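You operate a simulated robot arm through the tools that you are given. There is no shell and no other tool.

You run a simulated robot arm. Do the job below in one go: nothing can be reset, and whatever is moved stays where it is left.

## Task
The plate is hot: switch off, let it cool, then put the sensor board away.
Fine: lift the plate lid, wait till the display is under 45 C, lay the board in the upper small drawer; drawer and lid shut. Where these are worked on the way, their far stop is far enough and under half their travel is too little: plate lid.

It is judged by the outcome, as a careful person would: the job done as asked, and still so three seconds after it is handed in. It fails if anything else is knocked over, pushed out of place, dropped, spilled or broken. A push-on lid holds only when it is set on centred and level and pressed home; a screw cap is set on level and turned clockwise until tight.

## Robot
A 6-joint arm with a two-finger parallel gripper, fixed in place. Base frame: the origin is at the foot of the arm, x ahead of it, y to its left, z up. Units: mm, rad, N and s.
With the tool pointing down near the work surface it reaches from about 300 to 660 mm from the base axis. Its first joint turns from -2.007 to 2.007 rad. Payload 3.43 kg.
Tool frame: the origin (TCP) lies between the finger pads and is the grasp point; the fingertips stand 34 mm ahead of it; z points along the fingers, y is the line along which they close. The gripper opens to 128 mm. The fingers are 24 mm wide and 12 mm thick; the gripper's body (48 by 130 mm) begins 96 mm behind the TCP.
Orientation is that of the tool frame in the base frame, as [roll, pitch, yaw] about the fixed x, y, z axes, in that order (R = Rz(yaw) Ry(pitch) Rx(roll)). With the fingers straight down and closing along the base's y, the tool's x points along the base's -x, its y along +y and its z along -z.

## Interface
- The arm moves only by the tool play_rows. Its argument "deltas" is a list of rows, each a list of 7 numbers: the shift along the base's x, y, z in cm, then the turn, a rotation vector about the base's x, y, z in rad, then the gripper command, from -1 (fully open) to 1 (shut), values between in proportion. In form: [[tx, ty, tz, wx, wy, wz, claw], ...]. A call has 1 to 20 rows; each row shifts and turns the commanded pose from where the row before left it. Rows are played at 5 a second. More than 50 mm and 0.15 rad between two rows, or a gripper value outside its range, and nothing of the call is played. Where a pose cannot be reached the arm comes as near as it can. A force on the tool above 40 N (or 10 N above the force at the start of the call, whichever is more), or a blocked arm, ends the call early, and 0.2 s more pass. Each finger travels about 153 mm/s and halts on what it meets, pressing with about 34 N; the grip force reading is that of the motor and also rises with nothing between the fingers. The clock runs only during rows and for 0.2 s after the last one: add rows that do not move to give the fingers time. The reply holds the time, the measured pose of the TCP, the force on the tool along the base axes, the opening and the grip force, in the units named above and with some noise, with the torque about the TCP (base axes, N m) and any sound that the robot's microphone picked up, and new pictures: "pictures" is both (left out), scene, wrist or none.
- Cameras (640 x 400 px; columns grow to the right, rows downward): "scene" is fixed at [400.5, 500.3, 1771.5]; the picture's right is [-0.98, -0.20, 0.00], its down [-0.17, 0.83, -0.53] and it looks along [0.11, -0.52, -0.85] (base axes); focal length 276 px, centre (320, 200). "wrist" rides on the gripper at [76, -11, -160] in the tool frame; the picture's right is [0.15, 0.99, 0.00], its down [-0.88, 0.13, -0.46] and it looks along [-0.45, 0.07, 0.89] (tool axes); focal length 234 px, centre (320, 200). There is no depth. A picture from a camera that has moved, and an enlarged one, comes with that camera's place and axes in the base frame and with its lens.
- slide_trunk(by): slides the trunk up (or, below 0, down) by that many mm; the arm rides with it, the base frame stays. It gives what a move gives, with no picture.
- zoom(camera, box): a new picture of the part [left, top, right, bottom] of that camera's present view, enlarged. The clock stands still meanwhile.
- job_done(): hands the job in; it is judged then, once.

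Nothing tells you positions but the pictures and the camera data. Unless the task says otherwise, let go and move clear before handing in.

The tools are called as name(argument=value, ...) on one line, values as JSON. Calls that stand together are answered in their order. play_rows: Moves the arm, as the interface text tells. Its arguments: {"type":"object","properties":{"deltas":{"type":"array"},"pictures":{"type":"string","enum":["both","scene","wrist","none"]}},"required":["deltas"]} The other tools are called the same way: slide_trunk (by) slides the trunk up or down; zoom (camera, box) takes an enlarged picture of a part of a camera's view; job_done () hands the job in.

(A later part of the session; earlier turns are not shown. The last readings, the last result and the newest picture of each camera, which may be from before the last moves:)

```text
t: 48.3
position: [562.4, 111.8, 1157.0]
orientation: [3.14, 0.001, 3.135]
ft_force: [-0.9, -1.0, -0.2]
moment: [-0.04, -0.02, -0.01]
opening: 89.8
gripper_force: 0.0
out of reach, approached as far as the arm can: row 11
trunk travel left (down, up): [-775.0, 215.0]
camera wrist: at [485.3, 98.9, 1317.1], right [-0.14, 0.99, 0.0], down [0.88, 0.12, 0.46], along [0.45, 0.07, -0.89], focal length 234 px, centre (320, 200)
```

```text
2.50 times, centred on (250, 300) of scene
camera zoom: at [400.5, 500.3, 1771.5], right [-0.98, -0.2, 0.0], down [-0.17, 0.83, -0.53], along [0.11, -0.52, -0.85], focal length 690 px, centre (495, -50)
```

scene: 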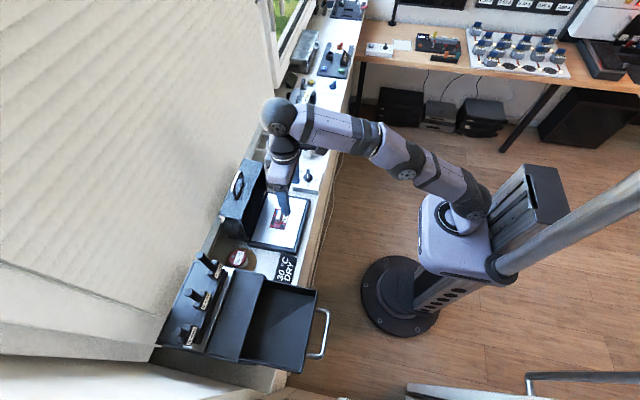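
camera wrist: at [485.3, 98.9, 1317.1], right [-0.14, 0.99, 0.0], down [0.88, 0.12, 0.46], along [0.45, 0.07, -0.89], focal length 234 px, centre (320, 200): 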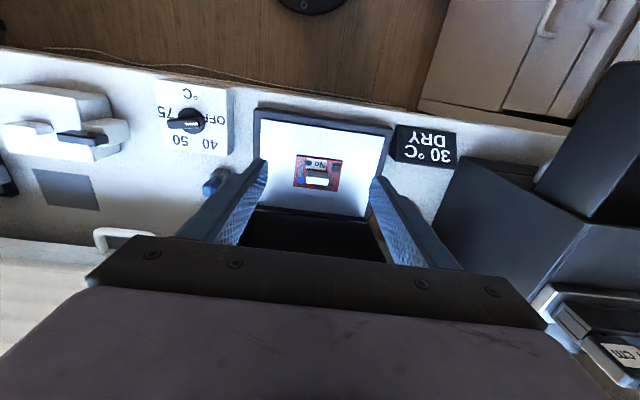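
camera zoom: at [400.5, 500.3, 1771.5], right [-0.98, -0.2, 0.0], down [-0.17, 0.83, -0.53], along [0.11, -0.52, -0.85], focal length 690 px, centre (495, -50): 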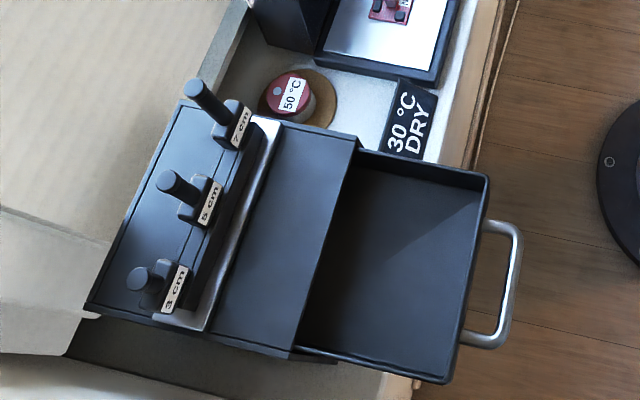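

The board lies nearly square on the plate at about (605, 110). I raise the trunk to get better reach here and then come lower for a closer look at the block.

slide_trunk(by=120)

play_rows(deltas=[[0, 0, -4, 0, 0, 0, -0.4], [0, 0, -4, 0, 0, 0, -0.4], [0, 0, -4, 0, 0, 0, -0.4], [0.6, 0, -3, 0, 0, 0, -0.4], [0.6, 0, -3, 0, 0, 0, -0.4], [0, 0, 0, 0, 0, 0, -0.4]], pictures="both")

zoom(camera="wrist", box=[220, 80, 420, 240])

zoom(camera="scene", box=[210, 150, 330, 270])

```text
t: 49.8
position: [561.5, 113.2, 1278.0]
orientation: [3.141, 0.001, 3.138]
ft_force: [-0.5, 0.0, -0.4]
moment: [-0.01, 0.01, -0.01]
opening: 89.6
gripper_force: 0.1
trunk travel left (down, up): [-895.0, 95.0]
```

```text
t: 51.2
position: [575.1, 111.9, 1096.4]
orientation: [3.14, 0.004, 3.139]
ft_force: [-0.6, -0.3, -0.5]
moment: [-0.01, -0.05, 0.02]
opening: 89.4
gripper_force: 0.0
trunk travel left (down, up): [-895.0, 95.0]
camera wrist: at [498.2, 99.6, 1256.3], right [-0.15, 0.99, 0.0], down [0.88, 0.13, 0.46], along [0.45, 0.07, -0.89], focal length 234 px, centre (320, 200)
```

scene: 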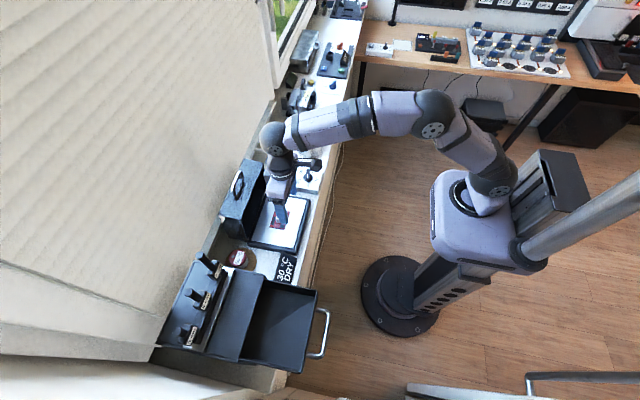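
wrist: 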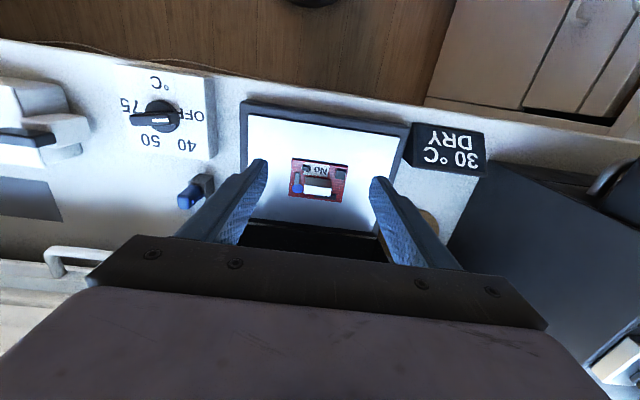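

```text
2.50 times, centred on (320, 160) of wrist
camera zoom: at [498.2, 99.6, 1256.3], right [-0.15, 0.99, 0.0], down [0.88, 0.13, 0.46], along [0.45, 0.07, -0.89], focal length 585 px, centre (320, 300)
```

zoom: 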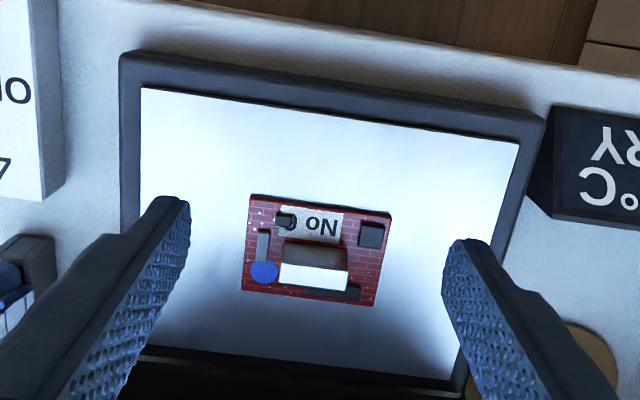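

```text
3.33 times, centred on (270, 210) of scene
camera zoom: at [400.5, 500.3, 1771.5], right [-0.98, -0.2, 0.0], down [-0.17, 0.83, -0.53], along [0.11, -0.52, -0.85], focal length 920 px, centre (487, 167)
```

zoom: 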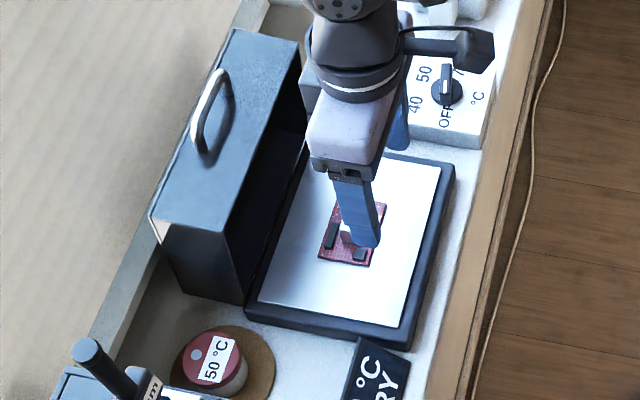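

The block measures about 13 × 31 × 28 mm, centred near (611, 113) with its top near z 1011; the lid leans over behind, so I grip the block by its ends (fingers closing along y). I come right above it first and check.

play_rows(deltas=[[1.6, 0.1, -1, 0, 0, 0, 0.2], [1.6, 0.1, -1, 0, 0, 0, 0.2], [0, 0, -1.5, 0, 0, 0, 0.2], [0, 0, 0, 0, 0, 0, 0.2]], pictures="both")

zoom(camera="wrist", box=[240, 100, 400, 240])

zoom(camera="scene", box=[230, 150, 330, 260])

```text
t: 52.2
position: [604.0, 112.7, 1061.9]
orientation: [3.141, 0.004, 3.141]
ft_force: [0.4, 0.4, -0.4]
moment: [-0.03, 0.0, 0.0]
opening: 51.3
gripper_force: 0.0
trunk travel left (down, up): [-895.0, 95.0]
camera wrist: at [528.7, 100.0, 1221.4], right [-0.14, 0.99, 0.0], down [0.88, 0.13, 0.46], along [0.45, 0.07, -0.89], focal length 234 px, centre (320, 200)
```

scene: 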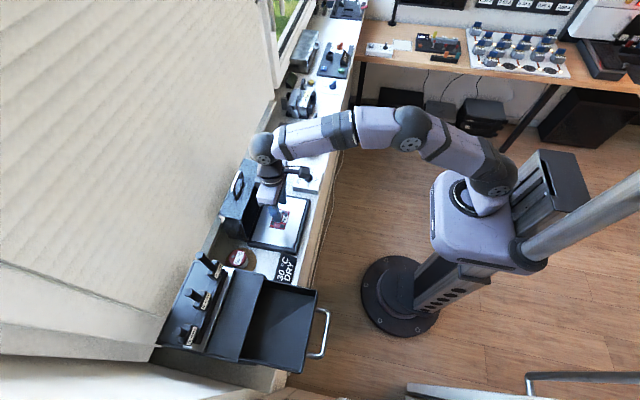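
wrist: 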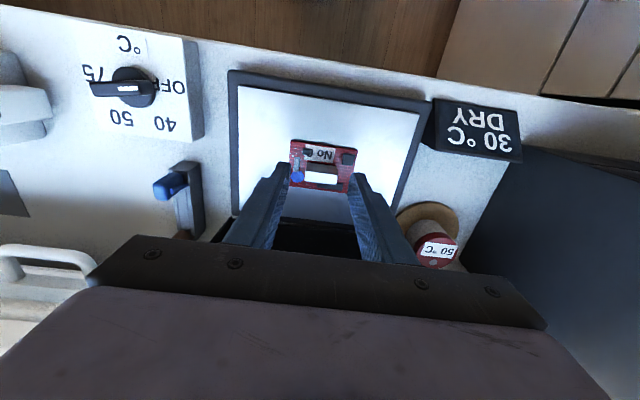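

```text
2.86 times, centred on (320, 170) of wrist
camera zoom: at [528.7, 100.0, 1221.4], right [-0.14, 0.99, 0.0], down [0.88, 0.13, 0.46], along [0.45, 0.07, -0.89], focal length 669 px, centre (320, 286)
```

zoom: 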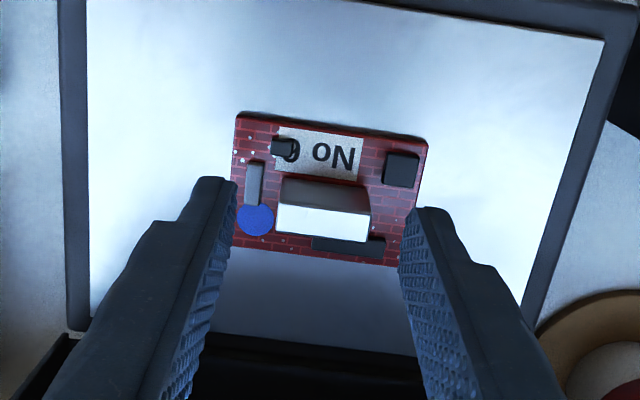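

```text
3.64 times, centred on (280, 205) of scene
camera zoom: at [400.5, 500.3, 1771.5], right [-0.98, -0.2, 0.0], down [-0.17, 0.83, -0.53], along [0.11, -0.52, -0.85], focal length 1003 px, centre (466, 182)
```

zoom: 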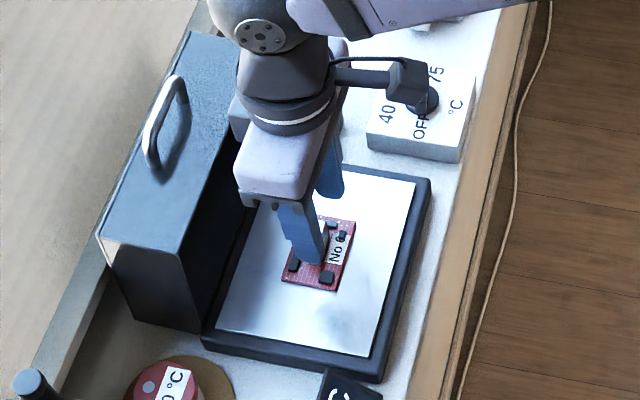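

The fingers straddle the block well. I go down so the tips end about 15 mm below the block's top (above the low parts of the board), and close gently.

play_rows(deltas=[[0.35, 0.08, -1.2, 0, 0, 0, 0.2], [0, 0, -1.1, 0, 0, 0, 0.2], [0, 0, -0.9, 0, 0, 0, 0.2], [0, 0, 0, 0, 0, 0, 0.4], [0, 0, 0, 0, 0, 0, 0.5], [0, 0, 0, 0, 0, 0, 0.6], [0, 0, 0, 0, 0, 0, 0.8], [0, 0, 0, 0, 0, 0, 0.8]], pictures="both")

zoom(camera="wrist", box=[240, 100, 400, 240])

zoom(camera="scene", box=[230, 150, 330, 260])

```text
t: 54.0
position: [610.1, 115.0, 1029.6]
orientation: [3.14, 0.001, 3.14]
ft_force: [0.4, 1.4, -0.4]
moment: [-0.01, -0.01, -0.01]
opening: 30.8
gripper_force: 33.5
trunk travel left (down, up): [-895.0, 95.0]
camera wrist: at [533.1, 101.7, 1188.8], right [-0.15, 0.99, 0.0], down [0.88, 0.13, 0.46], along [0.45, 0.07, -0.89], focal length 234 px, centre (320, 200)
```

scene: 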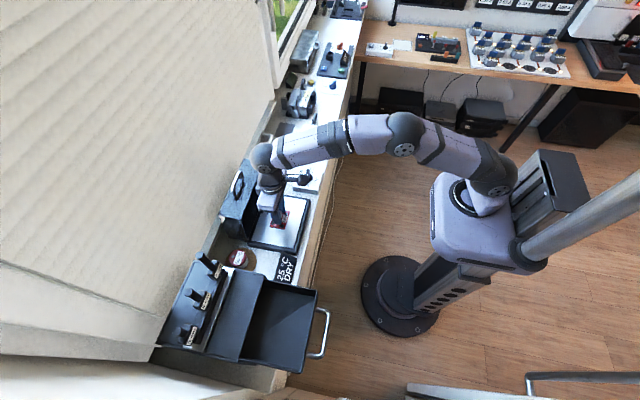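
wrist: 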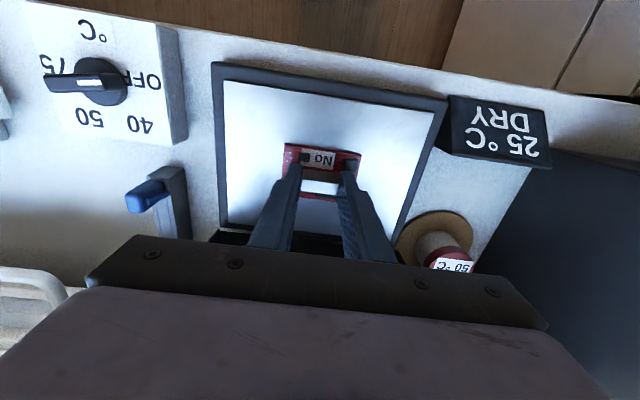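

```text
2.86 times, centred on (320, 170) of wrist
camera zoom: at [533.1, 101.7, 1188.8], right [-0.15, 0.99, 0.0], down [0.88, 0.13, 0.46], along [0.45, 0.07, -0.89], focal length 669 px, centre (320, 286)
```

zoom: 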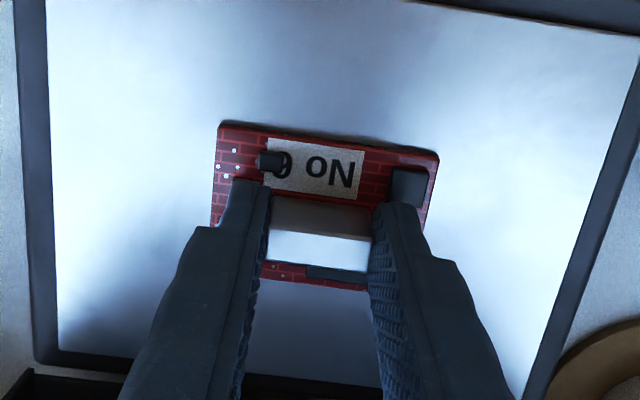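

```text
3.64 times, centred on (280, 205) of scene
camera zoom: at [400.5, 500.3, 1771.5], right [-0.98, -0.2, 0.0], down [-0.17, 0.83, -0.53], along [0.11, -0.52, -0.85], focal length 1003 px, centre (466, 182)
```

zoom: 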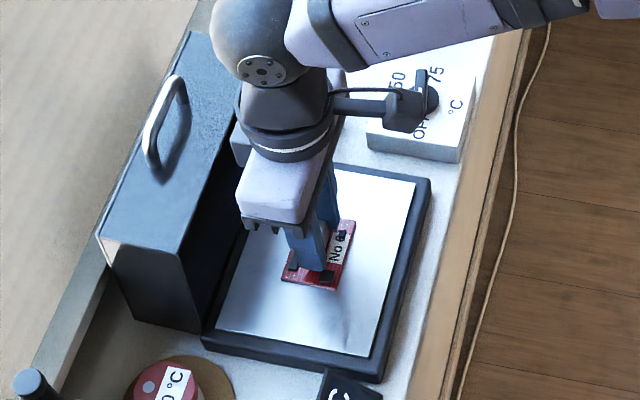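

The block is held (opening 30.8 mm) and the display reads 25 °C. I lift straight up, then ease back from the lid.

play_rows(deltas=[[0, 0, 1, 0, 0, 0, 0.9], [0, 0, 2, 0, 0, 0, 0.9], [0, 0, 2, 0, 0, 0, 0.9], [-1.5, 0, 2.5, 0, 0, 0, 0.9], [-2, 0, 2.5, 0, 0, 0, 0.9], [-2, 0, 2.5, 0, 0, 0, 0.9], [-2, 0, 2.5, 0, 0, 0, 0.9]], pictures="both")

```text
t: 55.6
position: [531.5, 115.1, 1181.5]
orientation: [3.14, 0.001, 3.139]
ft_force: [-0.3, 0.1, -1.0]
moment: [0.01, -0.03, -0.01]
opening: 30.8
gripper_force: 34.4
trunk travel left (down, up): [-895.0, 95.0]
camera wrist: at [456.1, 101.9, 1342.2], right [-0.15, 0.99, 0.0], down [0.88, 0.13, 0.46], along [0.45, 0.07, -0.89], focal length 234 px, centre (320, 200)
```

scene: 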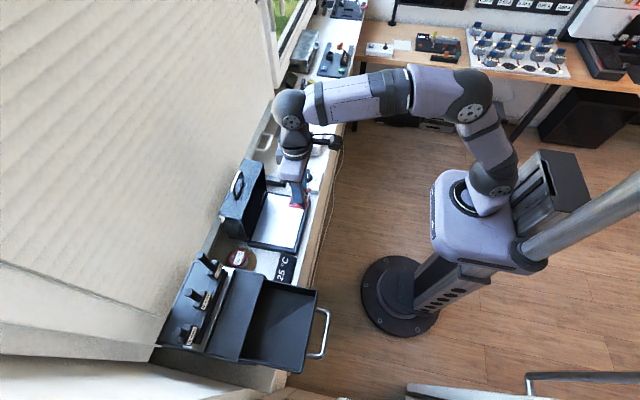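
wrist: 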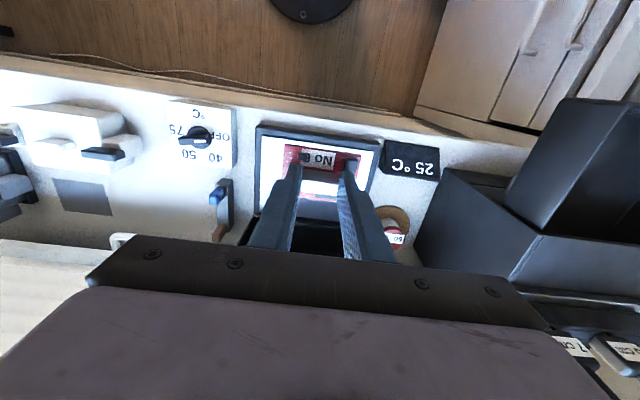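

The board is up and clear. I raise the trunk the remaining 95 mm for reach, then carry the board over to above the open drawer.

slide_trunk(by=95)

play_rows(deltas=[[-0.5, 3.6, -0.7, 0, 0, 0, 0.9], [-0.5, 3.6, -0.7, 0, 0, 0, 0.9], [-0.5, 3.6, -0.7, 0, 0, 0, 0.9], [-0.5, 3.6, -0.7, 0, 0, 0, 0.9], [-0.5, 3.6, -0.7, 0, 0, 0, 0.9], [-0.6, 3.7, -0.7, 0, 0, 0, 0.9], [-0.6, 3.7, -0.7, 0, 0, 0, 0.9], [-0.6, 3.7, -0.7, 0, 0, 0, 0.9], [0, 0, 0, 0, 0, 0, 0.9]], pictures="both")

zoom(camera="wrist", box=[200, 60, 440, 260])

zoom(camera="scene", box=[150, 220, 350, 380])

```text
t: 56.9
position: [534.0, 114.6, 1277.1]
orientation: [3.14, 0.002, 3.138]
ft_force: [-1.1, -0.6, -0.9]
moment: [-0.01, -0.03, -0.04]
opening: 30.7
gripper_force: 34.0
trunk travel left (down, up): [-990.0, 0.0]
```

```text
t: 58.9
position: [483.2, 398.1, 1218.3]
orientation: [3.141, 0.002, 3.14]
ft_force: [1.0, -0.6, -0.4]
moment: [0.03, 0.01, -0.02]
opening: 30.9
gripper_force: 34.3
out of reach, approached as far as the arm can: row 8
trunk travel left (down, up): [-990.0, 0.0]
camera wrist: at [406.5, 386.0, 1377.6], right [-0.14, 0.99, 0.0], down [0.88, 0.13, 0.46], along [0.45, 0.07, -0.89], focal length 234 px, centre (320, 200)
```

scene: 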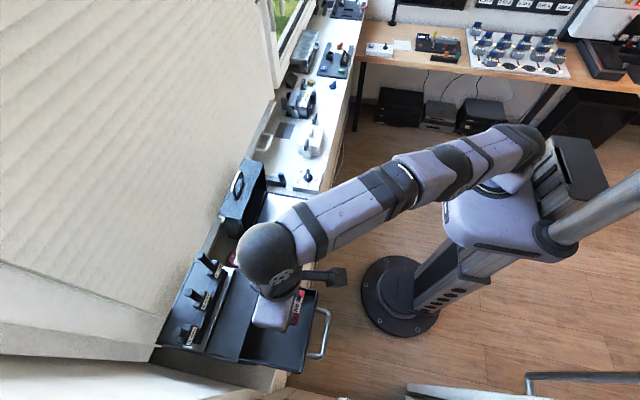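
wrist: 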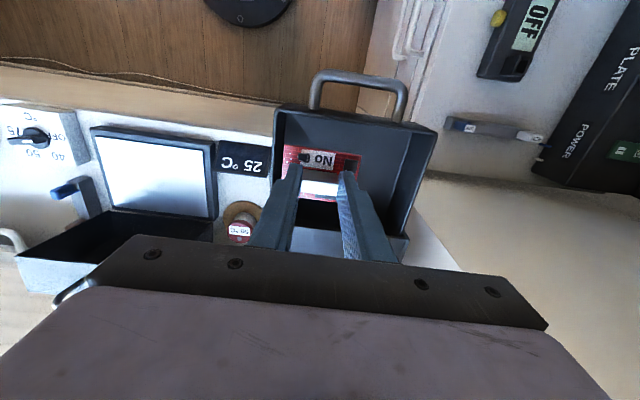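

```text
2.00 times, centred on (320, 160) of wrist
camera zoom: at [406.5, 386.0, 1377.6], right [-0.14, 0.99, 0.0], down [0.88, 0.13, 0.46], along [0.45, 0.07, -0.89], focal length 468 px, centre (320, 280)
```

zoom: 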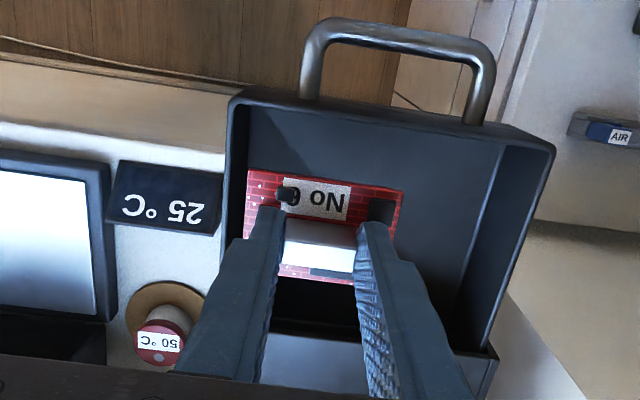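

```text
2.50 times, centred on (250, 300) of scene
camera zoom: at [400.5, 500.3, 1771.5], right [-0.98, -0.2, 0.0], down [-0.17, 0.83, -0.53], along [0.11, -0.52, -0.85], focal length 690 px, centre (495, -50)
```

zoom: 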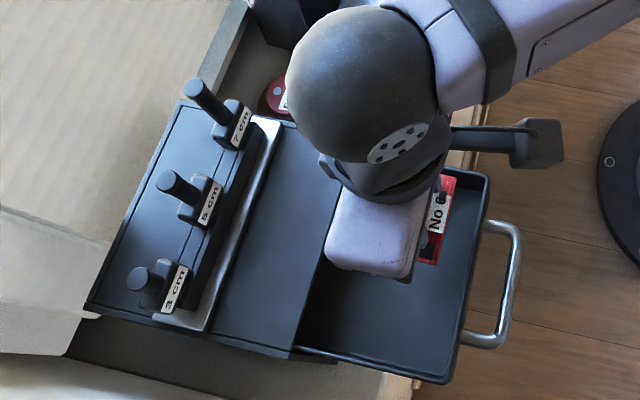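

The drawer (rim near z 1140, inside about x 447–560, y 356–500) is right below the board. I lower toward it in stages.

play_rows(deltas=[[0, 0, -1.7, 0, 0, 0, 0.9], [0, 0, -1.7, 0, 0, 0, 0.9], [0, 0, -1.6, 0, 0, 0, 0.9], [0, 0, 0, 0, 0, 0, 0.9]], pictures="both")

zoom(camera="wrist", box=[200, 60, 440, 260])

zoom(camera="scene", box=[150, 220, 350, 380])

```text
t: 59.9
position: [483.3, 399.5, 1165.5]
orientation: [3.14, 0.004, 3.141]
ft_force: [0.5, -0.3, -0.3]
moment: [0.01, 0.02, -0.01]
opening: 30.9
gripper_force: 34.1
trunk travel left (down, up): [-990.0, 0.0]
camera wrist: at [407.2, 385.4, 1327.1], right [-0.14, 0.99, 0.0], down [0.88, 0.13, 0.46], along [0.45, 0.07, -0.89], focal length 234 px, centre (320, 200)
```

scene: 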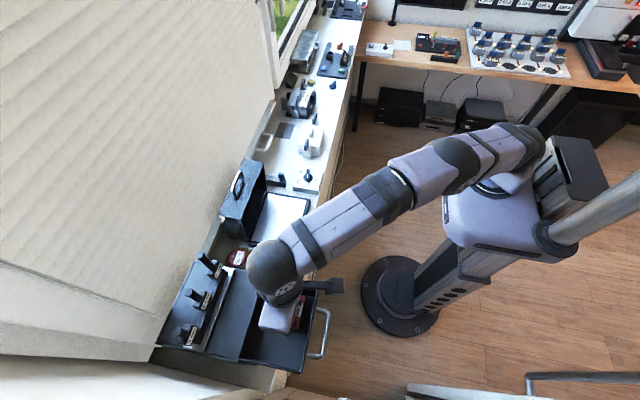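
wrist: 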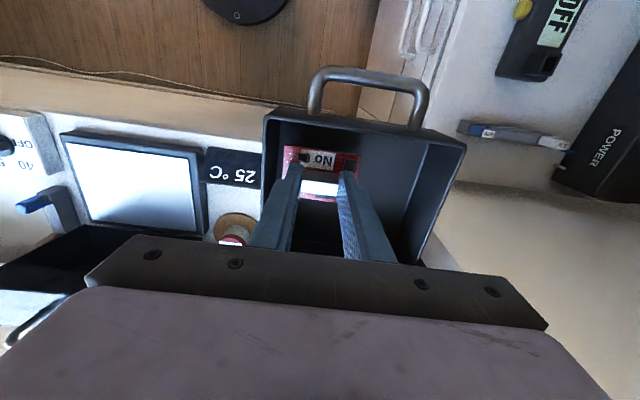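

```text
2.00 times, centred on (320, 160) of wrist
camera zoom: at [407.2, 385.4, 1327.1], right [-0.14, 0.99, 0.0], down [0.88, 0.13, 0.46], along [0.45, 0.07, -0.89], focal length 468 px, centre (320, 280)
```

zoom: 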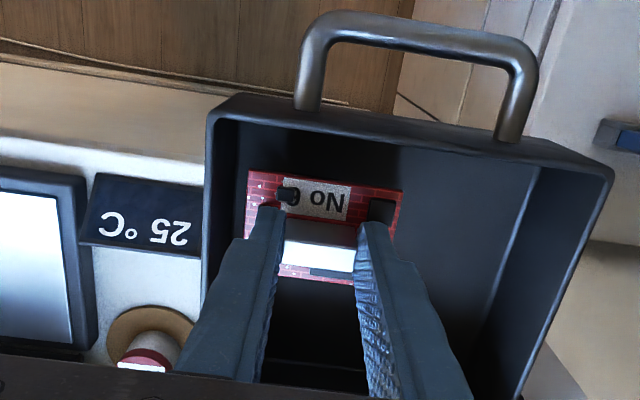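

```text
2.50 times, centred on (250, 300) of scene
camera zoom: at [400.5, 500.3, 1771.5], right [-0.98, -0.2, 0.0], down [-0.17, 0.83, -0.53], along [0.11, -0.52, -0.85], focal length 690 px, centre (495, -50)
```

zoom: 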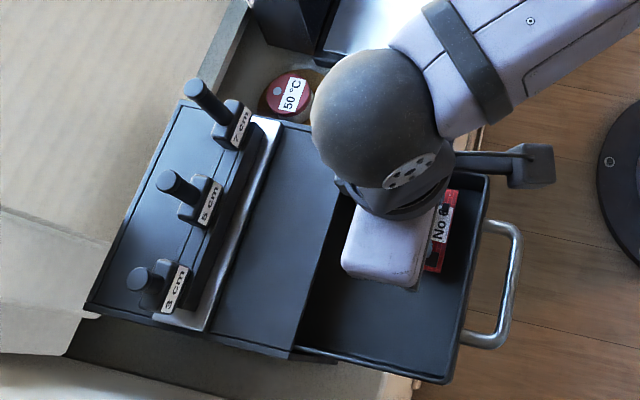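

The board is inside the drawer's outline with about 8–13 mm room to the walls and roughly 10–15 mm above the floor. I lower in 2–3 mm steps, watching the force.

play_rows(deltas=[[0, 0.1, -0.3, 0, 0, 0, 0.9], [0, 0.1, -0.3, 0, 0, 0, 0.9], [0, 0, -0.2, 0, 0, 0, 0.9]], pictures="none")

play_rows(deltas=[[0, 0, -0.2, 0, 0, 0, 0.9], [0, 0, 0, 0, 0, 0, 0.9]], pictures="wrist")

zoom(camera="wrist", box=[200, 60, 440, 260])

```text
t: 60.7
position: [483.5, 400.2, 1160.0]
orientation: [3.139, 0.005, 3.141]
ft_force: [-0.2, 0.0, 0.2]
moment: [-0.02, -0.03, -0.02]
opening: 30.9
gripper_force: 34.0
trunk travel left (down, up): [-990.0, 0.0]
```

```text
t: 61.3
position: [483.6, 400.5, 1159.0]
orientation: [3.141, 0.002, 3.14]
ft_force: [-0.6, 0.5, -0.1]
moment: [-0.03, 0.0, 0.0]
opening: 30.6
gripper_force: 34.2
trunk travel left (down, up): [-990.0, 0.0]
camera wrist: at [407.2, 387.6, 1317.9], right [-0.14, 0.99, 0.0], down [0.88, 0.13, 0.46], along [0.45, 0.07, -0.89], focal length 234 px, centre (320, 200)
```

wrist: 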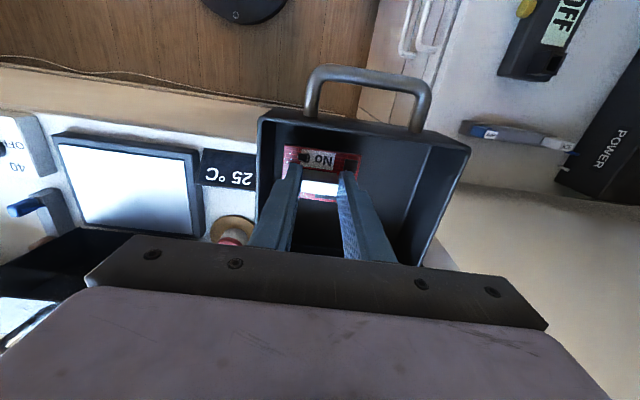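

```text
2.00 times, centred on (320, 160) of wrist
camera zoom: at [407.2, 387.6, 1317.9], right [-0.14, 0.99, 0.0], down [0.88, 0.13, 0.46], along [0.45, 0.07, -0.89], focal length 468 px, centre (320, 280)
```

zoom: 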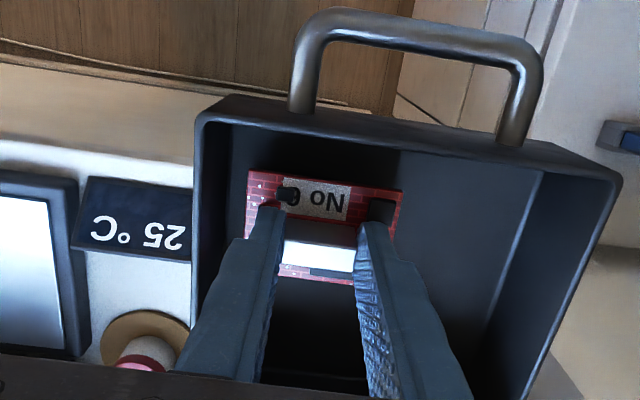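

No contact yet; I continue lowering.

play_rows(deltas=[[0, 0, -0.25, 0, 0, 0, 0.9], [0, 0, -0.25, 0, 0, 0, 0.9], [0, 0, -0.25, 0, 0, 0, 0.9], [0, 0, -0.25, 0, 0, 0, 0.9]], pictures="none")

play_rows(deltas=[[0, 0, -0.2, 0, 0, 0, 0.9], [0, 0, -0.2, 0, 0, 0, 0.9]], pictures="wrist")

zoom(camera="wrist", box=[200, 60, 440, 260])

```text
t: 62.3
position: [482.0, 401.9, 1147.8]
orientation: [3.14, 0.005, 3.14]
ft_force: [-0.3, 0.1, -0.3]
moment: [0.01, 0.0, 0.01]
opening: 30.6
gripper_force: 34.3
trunk travel left (down, up): [-990.0, 0.0]
```

```text
t: 62.9
position: [483.1, 399.6, 1143.8]
orientation: [3.139, 0.002, 3.141]
ft_force: [-0.5, 0.2, -0.1]
moment: [-0.01, 0.02, 0.01]
opening: 30.8
gripper_force: 33.6
trunk travel left (down, up): [-990.0, 0.0]
camera wrist: at [406.4, 388.3, 1303.9], right [-0.15, 0.99, 0.0], down [0.88, 0.13, 0.46], along [0.45, 0.07, -0.89], focal length 234 px, centre (320, 200)
```

wrist: 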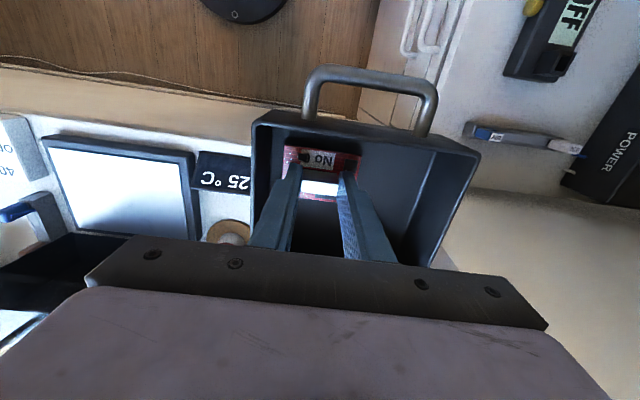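

```text
2.00 times, centred on (320, 160) of wrist
camera zoom: at [406.4, 388.3, 1303.9], right [-0.15, 0.99, 0.0], down [0.88, 0.13, 0.46], along [0.45, 0.07, -0.89], focal length 468 px, centre (320, 280)
```

zoom: 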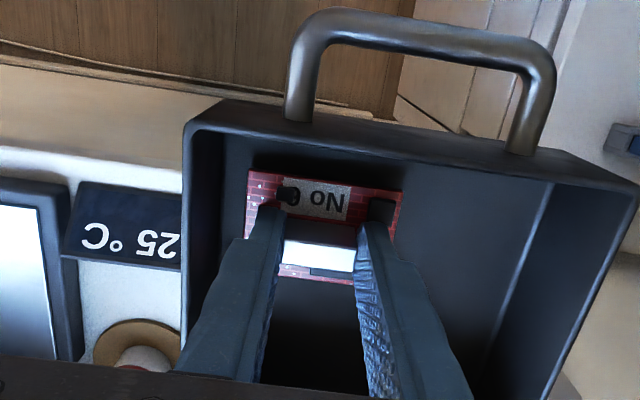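

Still free. I continue down in 2 mm steps until contact.

play_rows(deltas=[[0, 0, -0.2, 0, 0, 0, 0.9], [0, 0, -0.2, 0, 0, 0, 0.9]], pictures="none")

play_rows(deltas=[[0, 0, -0.2, 0, 0, 0, 0.9], [0, 0, -0.1, 0, 0, 0, 0.9]], pictures="wrist")

zoom(camera="wrist", box=[200, 60, 440, 260])

```text
t: 63.5
position: [483.0, 401.0, 1139.4]
orientation: [3.141, 0.001, 3.14]
ft_force: [0.2, -0.1, -0.7]
moment: [0.02, 0.0, -0.01]
opening: 30.9
gripper_force: 34.3
trunk travel left (down, up): [-990.0, 0.0]
```

```text
t: 64.1
position: [483.5, 401.9, 1136.0]
orientation: [3.141, 0.002, 3.141]
ft_force: [0.2, 0.2, 0.1]
moment: [0.02, 0.03, -0.03]
opening: 30.8
gripper_force: 33.8
trunk travel left (down, up): [-990.0, 0.0]
camera wrist: at [407.1, 388.7, 1296.5], right [-0.15, 0.99, 0.0], down [0.88, 0.13, 0.46], along [0.45, 0.07, -0.89], focal length 234 px, centre (320, 200)
```

wrist: 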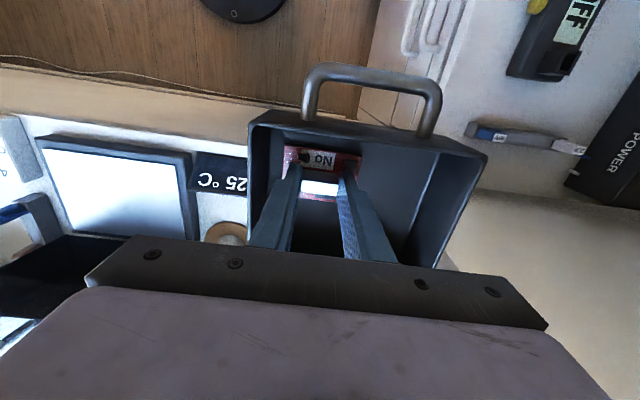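

```text
2.00 times, centred on (320, 160) of wrist
camera zoom: at [407.1, 388.7, 1296.5], right [-0.15, 0.99, 0.0], down [0.88, 0.13, 0.46], along [0.45, 0.07, -0.89], focal length 468 px, centre (320, 280)
```

zoom: 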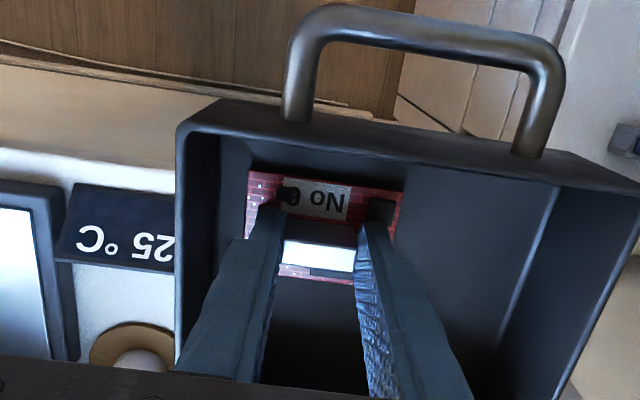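

No contact yet. I keep going in small steps.

play_rows(deltas=[[0, 0, -0.15, 0, 0, 0, 0.9], [0, 0, -0.15, 0, 0, 0, 0.9]], pictures="none")

play_rows(deltas=[[0, 0, -0.15, 0, 0, 0, 0.9], [0, 0, -0.15, 0, 0, 0, 0.9]], pictures="none")

```text
t: 64.7
position: [482.1, 401.1, 1134.8]
orientation: [3.139, 0.002, 3.141]
ft_force: [0.7, -0.3, 5.0]
moment: [-0.14, 0.02, 0.01]
opening: 30.7
gripper_force: 33.7
trunk travel left (down, up): [-990.0, 0.0]
```

```text
t: 65.3
position: [482.8, 401.7, 1133.8]
orientation: [3.134, 0.006, 3.14]
ft_force: [0.8, 1.8, 15.9]
moment: [-0.25, 0.12, 0.0]
opening: 30.8
gripper_force: 34.1
trunk travel left (down, up): [-990.0, 0.0]
```

The board is on the drawer floor (15.9 N). I ease the push, open the fingers a little and rise straight up.

play_rows(deltas=[[0, 0, 0.2, 0, 0, 0, 0.9], [0, 0, 0, 0, 0, 0, 0.4], [0, 0, 0, 0, 0, 0, 0.28], [0, 0, 0, 0, 0, 0, 0.28], [0, 0, 1, 0, 0, 0, 0.28], [0, 0, 2, 0, 0, 0, 0.28], [0, 0, 3, 0, 0, 0, 0.28], [0, 0, 3, 0, 0, 0, 0.28]], pictures="both")

zoom(camera="wrist", box=[200, 60, 440, 260])

zoom(camera="scene", box=[150, 220, 350, 380])

```text
t: 67.1
position: [482.9, 401.2, 1222.1]
orientation: [3.141, 0.003, 3.139]
ft_force: [0.5, 0.9, -0.1]
moment: [0.0, 0.01, 0.01]
opening: 46.4
gripper_force: 0.0
trunk travel left (down, up): [-990.0, 0.0]
camera wrist: at [406.7, 388.8, 1382.6], right [-0.14, 0.99, 0.0], down [0.88, 0.13, 0.46], along [0.45, 0.07, -0.89], focal length 234 px, centre (320, 200)
```

scene: 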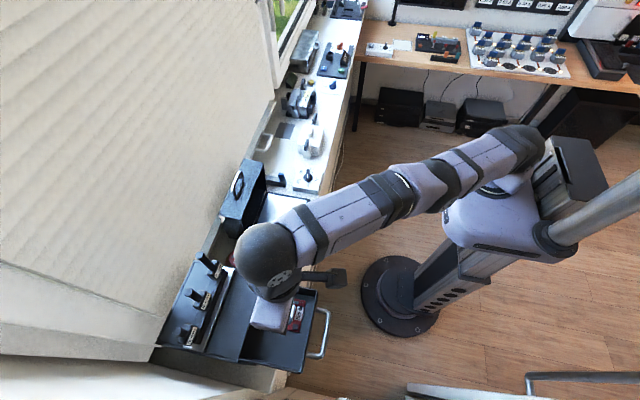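
wrist: 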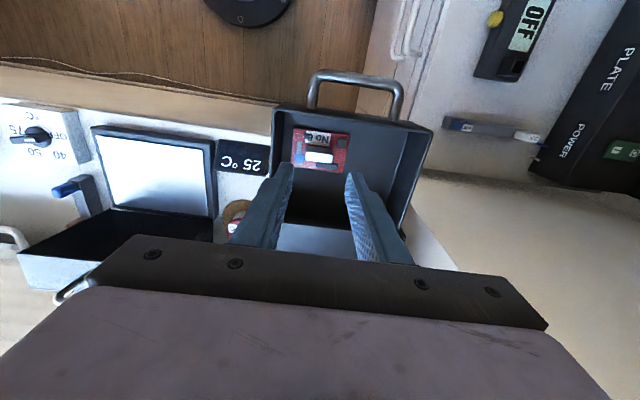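

```text
2.00 times, centred on (320, 160) of wrist
camera zoom: at [406.7, 388.8, 1382.6], right [-0.14, 0.99, 0.0], down [0.88, 0.13, 0.46], along [0.45, 0.07, -0.89], focal length 468 px, centre (320, 280)
```

zoom: 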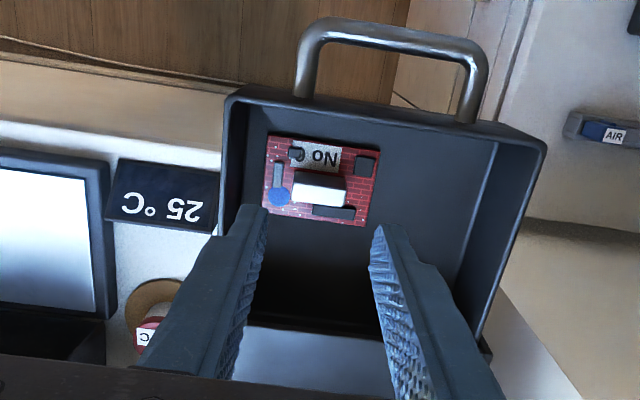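

```text
2.50 times, centred on (250, 300) of scene
camera zoom: at [400.5, 500.3, 1771.5], right [-0.98, -0.2, 0.0], down [-0.17, 0.83, -0.53], along [0.11, -0.52, -0.85], focal length 690 px, centre (495, -50)
```

zoom: 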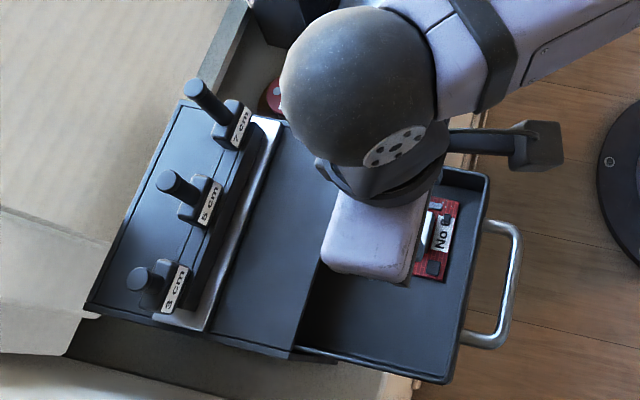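

The board lies flat in the drawer. Next I close the drawer: I go back in front of its handle with the same tilted grip as before, lowering the trunk on the way.

play_rows(deltas=[[-1.27, 0.1, 0.3, 0, 0, 0.1432, 0.28], [-1.27, 0.3, 0.3, 0, 0, 0.1432, 0.28], [-1.27, 0.3, 0.3, 0, 0, 0.1432, 0.28], [-1.27, 0.3, 0, 0, 0, 0.1432, 0.4], [-1.27, 0.3, 0, 0, 0, 0.1432, 0.6], [-1.27, 0.3, 0, 0, 0, 0.1432, 0.6], [-1.27, 0.3, 0, 0, 0, 0.1432, 0.6], [-1.27, 0.3, 0, 0, 0, 0.1432, 0.6], [-1.27, 0.3, 0, 0, 0, 0.1432, 0.6], [-1.27, 0.3, 0, 0, 0, 0.1432, 0.6], [-1.27, 0.3, 0, 0, 0, 0.1432, 0.6], [0, 0, 0, 0, -0.1337, 0, 0.6], [0, 0, 0, 0, -0.1337, 0, 0.6], [0, 0, 0, 0, -0.1337, 0, 0.6], [0, 0, 0, 0, -0.1337, 0, 0.6], [0, 0, 0, 0, -0.1337, 0, 0.6], [0, 0, 0, 0, -0.1337, 0, 0.6]], pictures="scene")

zoom(camera="scene", box=[150, 200, 350, 380])

```text
t: 70.7
position: [408.7, 543.6, 1279.6]
orientation: [-2.477, -0.005, -1.572]
ft_force: [-0.3, 0.1, 0.4]
moment: [-0.02, -0.03, 0.01]
opening: 25.5
gripper_force: 0.0
out of reach, approached as far as the arm can: row 2, 3, 4, 5, 6, 7, 8, 9, 10, 11, 12, 13, 14, 15, 16, 17
trunk travel left (down, up): [-990.0, 0.0]
```

scene: 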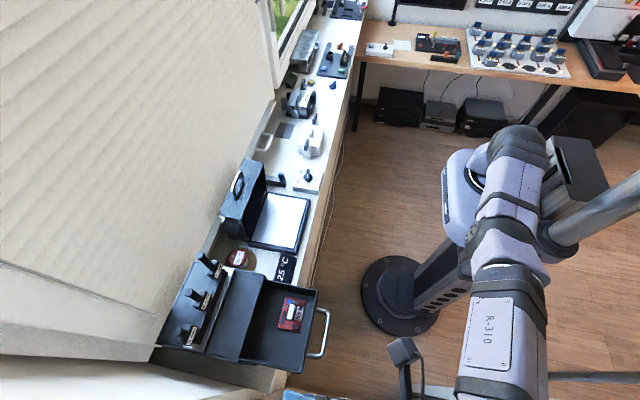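

```text
2.22 times, centred on (250, 290) of scene
camera zoom: at [400.5, 500.3, 1771.5], right [-0.98, -0.2, 0.0], down [-0.17, 0.83, -0.53], along [0.11, -0.52, -0.85], focal length 613 px, centre (476, 0)
```

zoom: 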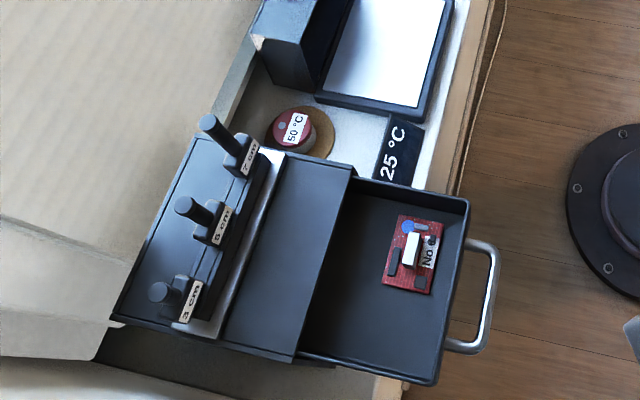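

The arm drifted off to (409, 544, 1280) because the way there was out of reach; nothing was touched and the board lies well in the drawer. I check the state with a still row before moving on.

play_rows(deltas=[[0, 0, 0, 0, 0, 0, 0.6]], pictures="both")

```text
t: 71.1
position: [409.2, 544.1, 1278.5]
orientation: [-2.477, -0.003, -1.571]
ft_force: [-0.1, -0.3, 0.1]
moment: [-0.01, -0.01, -0.01]
opening: 25.7
gripper_force: 0.1
trunk travel left (down, up): [-990.0, 0.0]
camera wrist: at [319.7, 467.0, 1412.2], right [-0.78, -0.15, -0.61], down [-0.38, 0.88, 0.28], along [0.5, 0.45, -0.74], focal length 234 px, centre (320, 200)
```

scene: 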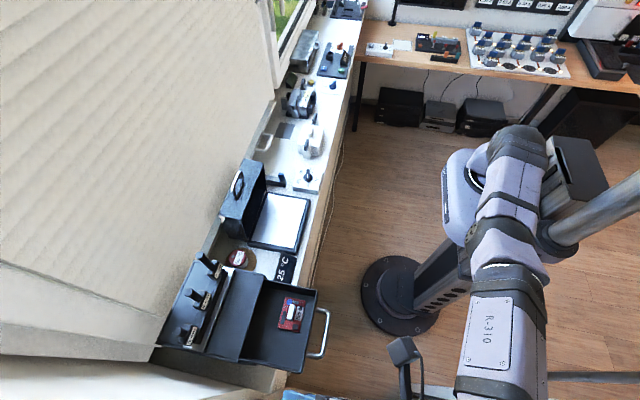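
wrist: 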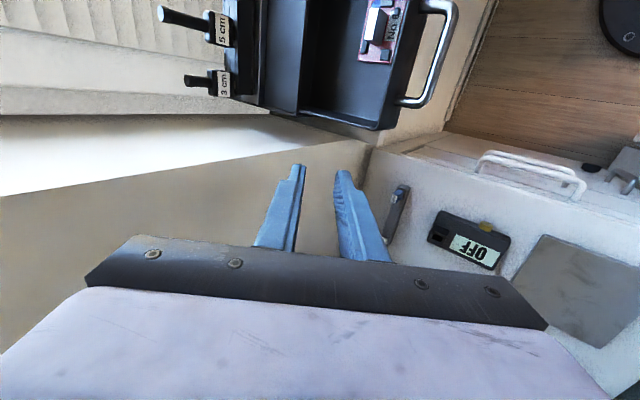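

The commanded pose has settled where the arm is. I bring the hand back to the front of the drawer handle in small steps, lowering a bit.

play_rows(deltas=[[-1.2, -2.3, -0.5, 0, 0, 0, 0.6], [-1.2, -2.3, -0.5, 0, 0, 0, 0.6], [-1.2, -2.3, -0.5, 0, 0, 0, 0.6]], pictures="scene")

```text
t: 71.9
position: [406.8, 542.5, 1281.1]
orientation: [-2.479, -0.002, -1.571]
ft_force: [0.3, -0.7, 0.0]
moment: [-0.01, 0.0, 0.04]
opening: 25.7
gripper_force: 0.0
out of reach, approached as far as the arm can: row 1, 2, 3
trunk travel left (down, up): [-990.0, 0.0]
```

scene: 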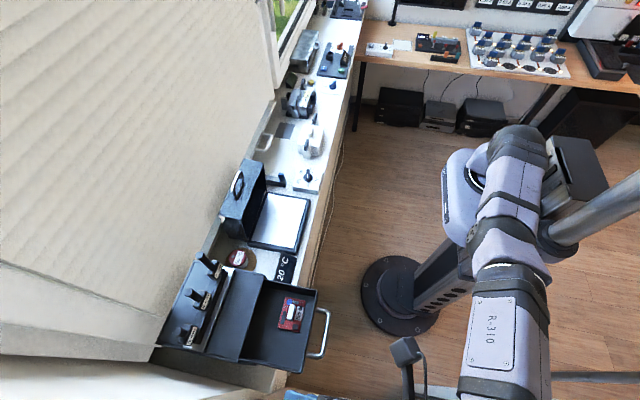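

The arm is stretched straight and will not fold inward from here. I try moving downward, which lies across the stretched direction and is free of obstacles here.

play_rows(deltas=[[0, 0, -2, 0, 0, 0, 0.6], [0, 0, -2, 0, 0, 0, 0.6], [0, 0, -2, 0, 0, 0, 0.6]], pictures="none")

```text
t: 72.7
position: [411.2, 555.5, 1222.8]
orientation: [-2.478, -0.005, -1.572]
ft_force: [0.5, 0.8, -0.9]
moment: [0.03, 0.02, -0.02]
opening: 25.6
gripper_force: 0.0
out of reach, approached as far as the arm can: row 1, 2, 3
trunk travel left (down, up): [-990.0, 0.0]
```

The reading shows the elbow is stuck at full stretch (the wrist sits on its reach circle). I keep moving downward, where it is free, to let the elbow bend again.

play_rows(deltas=[[0, 0, -3, 0, 0, 0, 0.6], [0, 0, -3, 0, 0, 0, 0.6]], pictures="both")

```text
t: 73.3
position: [414.6, 564.3, 1163.5]
orientation: [-2.48, -0.004, -1.572]
ft_force: [-0.7, -0.2, 0.0]
moment: [0.01, 0.01, -0.04]
opening: 25.7
gripper_force: 0.1
out of reach, approached as far as the arm can: row 1, 2
trunk travel left (down, up): [-990.0, 0.0]
camera wrist: at [325.0, 487.7, 1295.5], right [-0.78, -0.15, -0.61], down [-0.38, 0.88, 0.28], along [0.5, 0.45, -0.74], focal length 234 px, centre (320, 200)
```

scene: 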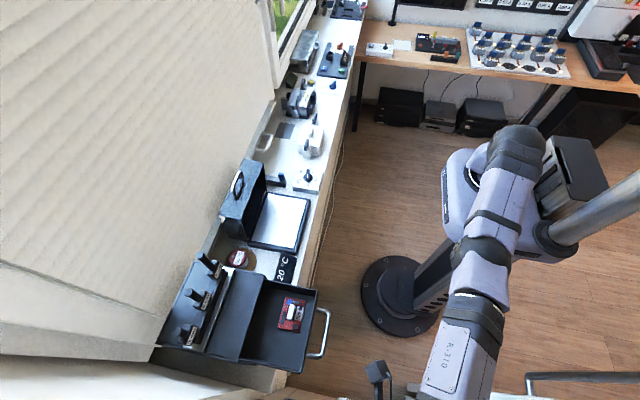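
wrist: 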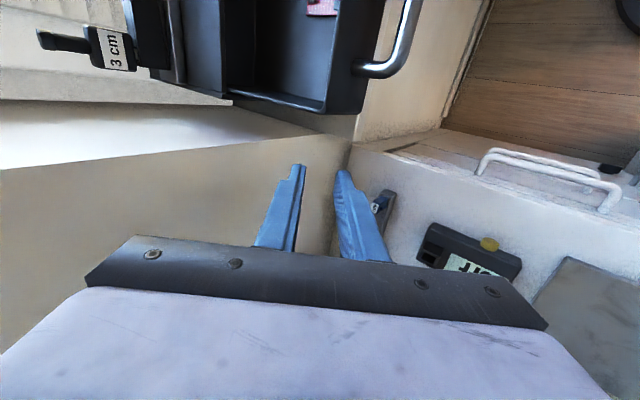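

The arm still acts as though blocked. I test single small changes in free space, first reducing the tilt, to learn what is limiting.

play_rows(deltas=[[0, 0, 0, 0, 0.1, 0, 0.6]], pictures="none")

play_rows(deltas=[[0, 0, 1.5, 0, 0, 0, 0.6]], pictures="none")

play_rows(deltas=[[0, 0, 0, 0, 0, -0.1, 0.6]], pictures="none")

play_rows(deltas=[[0, -1, 0, 0, 0, 0, 0.6]], pictures="none")

```text
t: 73.7
position: [411.6, 558.4, 1159.9]
orientation: [-2.58, -0.002, -1.569]
ft_force: [0.0, -0.3, 0.0]
moment: [0.0, 0.02, 0.03]
opening: 25.6
gripper_force: 0.1
out of reach, approached as far as the arm can: row 1
trunk travel left (down, up): [-990.0, 0.0]
```

```text
t: 74.1
position: [411.0, 557.3, 1176.3]
orientation: [-2.578, -0.002, -1.571]
ft_force: [0.3, 0.8, -0.4]
moment: [-0.01, 0.0, 0.03]
opening: 25.6
gripper_force: 0.0
trunk travel left (down, up): [-990.0, 0.0]
```

```text
t: 74.5
position: [403.5, 546.4, 1172.6]
orientation: [-2.579, -0.002, -1.669]
ft_force: [-0.3, 0.1, -0.7]
moment: [-0.01, -0.02, -0.02]
opening: 25.5
gripper_force: 0.0
out of reach, approached as far as the arm can: row 1
trunk travel left (down, up): [-990.0, 0.0]
```

```text
t: 74.9
position: [407.7, 543.2, 1175.2]
orientation: [-2.578, -0.003, -1.671]
ft_force: [-0.1, 0.5, 0.2]
moment: [-0.01, 0.01, 0.0]
opening: 25.6
gripper_force: 0.2
out of reach, approached as far as the arm can: row 1
trunk travel left (down, up): [-990.0, 0.0]
```

The tests show the wrist is on its outermost circle with the elbow almost straight; only larger inward commands may fold it. I command a 45 mm step straight inward (free space there).

play_rows(deltas=[[-2.2, -4.0, 0.5, 0, 0, 0, 0.6]], pictures="none")

play_rows(deltas=[[-2.2, -4.0, 0, 0, 0, 0, 0.6]], pictures="none")

```text
t: 75.3
position: [403.0, 543.3, 1178.6]
orientation: [-2.578, -0.006, -1.672]
ft_force: [1.0, -0.3, 0.4]
moment: [-0.06, 0.02, 0.01]
opening: 25.8
gripper_force: 0.0
out of reach, approached as far as the arm can: row 1
trunk travel left (down, up): [-990.0, 0.0]
```

```text
t: 75.7
position: [399.0, 544.0, 1183.0]
orientation: [-2.578, -0.005, -1.673]
ft_force: [1.5, 0.1, -0.5]
moment: [0.0, -0.05, 0.02]
opening: 25.3
gripper_force: 0.1
out of reach, approached as far as the arm can: row 1
trunk travel left (down, up): [-990.0, 0.0]
```

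Still held at the outer circle. I look at the arm itself to see its joints.

zoom(camera="scene", box=[330, 100, 640, 400])

zoom(camera="wrist", box=[0, 0, 640, 400])

```text
1.33 times, centred on (485, 250) of scene
camera zoom: at [400.5, 500.3, 1771.5], right [-0.98, -0.2, 0.0], down [-0.17, 0.83, -0.53], along [0.11, -0.52, -0.85], focal length 368 px, centre (100, 133)
```

zoom: 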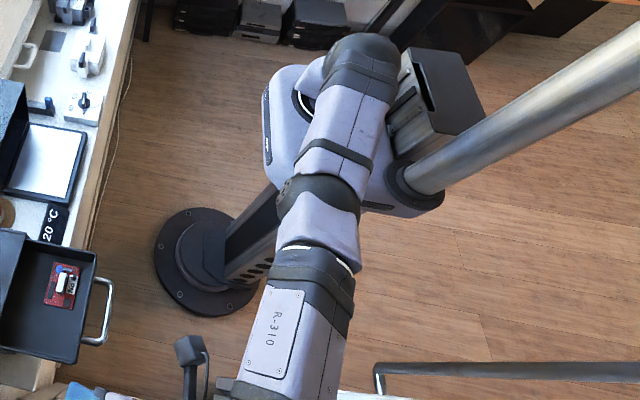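

```text
1.00 times, centred on (320, 200) of wrist (not enlarged: the box is as wide or as high as the picture)
camera zoom: at [316.7, 475.5, 1324.5], right [-0.85, -0.06, -0.53], down [-0.26, 0.91, 0.31], along [0.46, 0.4, -0.79], focal length 234 px, centre (320, 200)
```

zoom: 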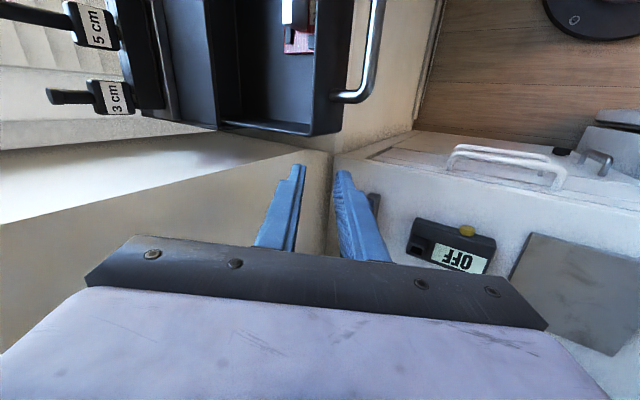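

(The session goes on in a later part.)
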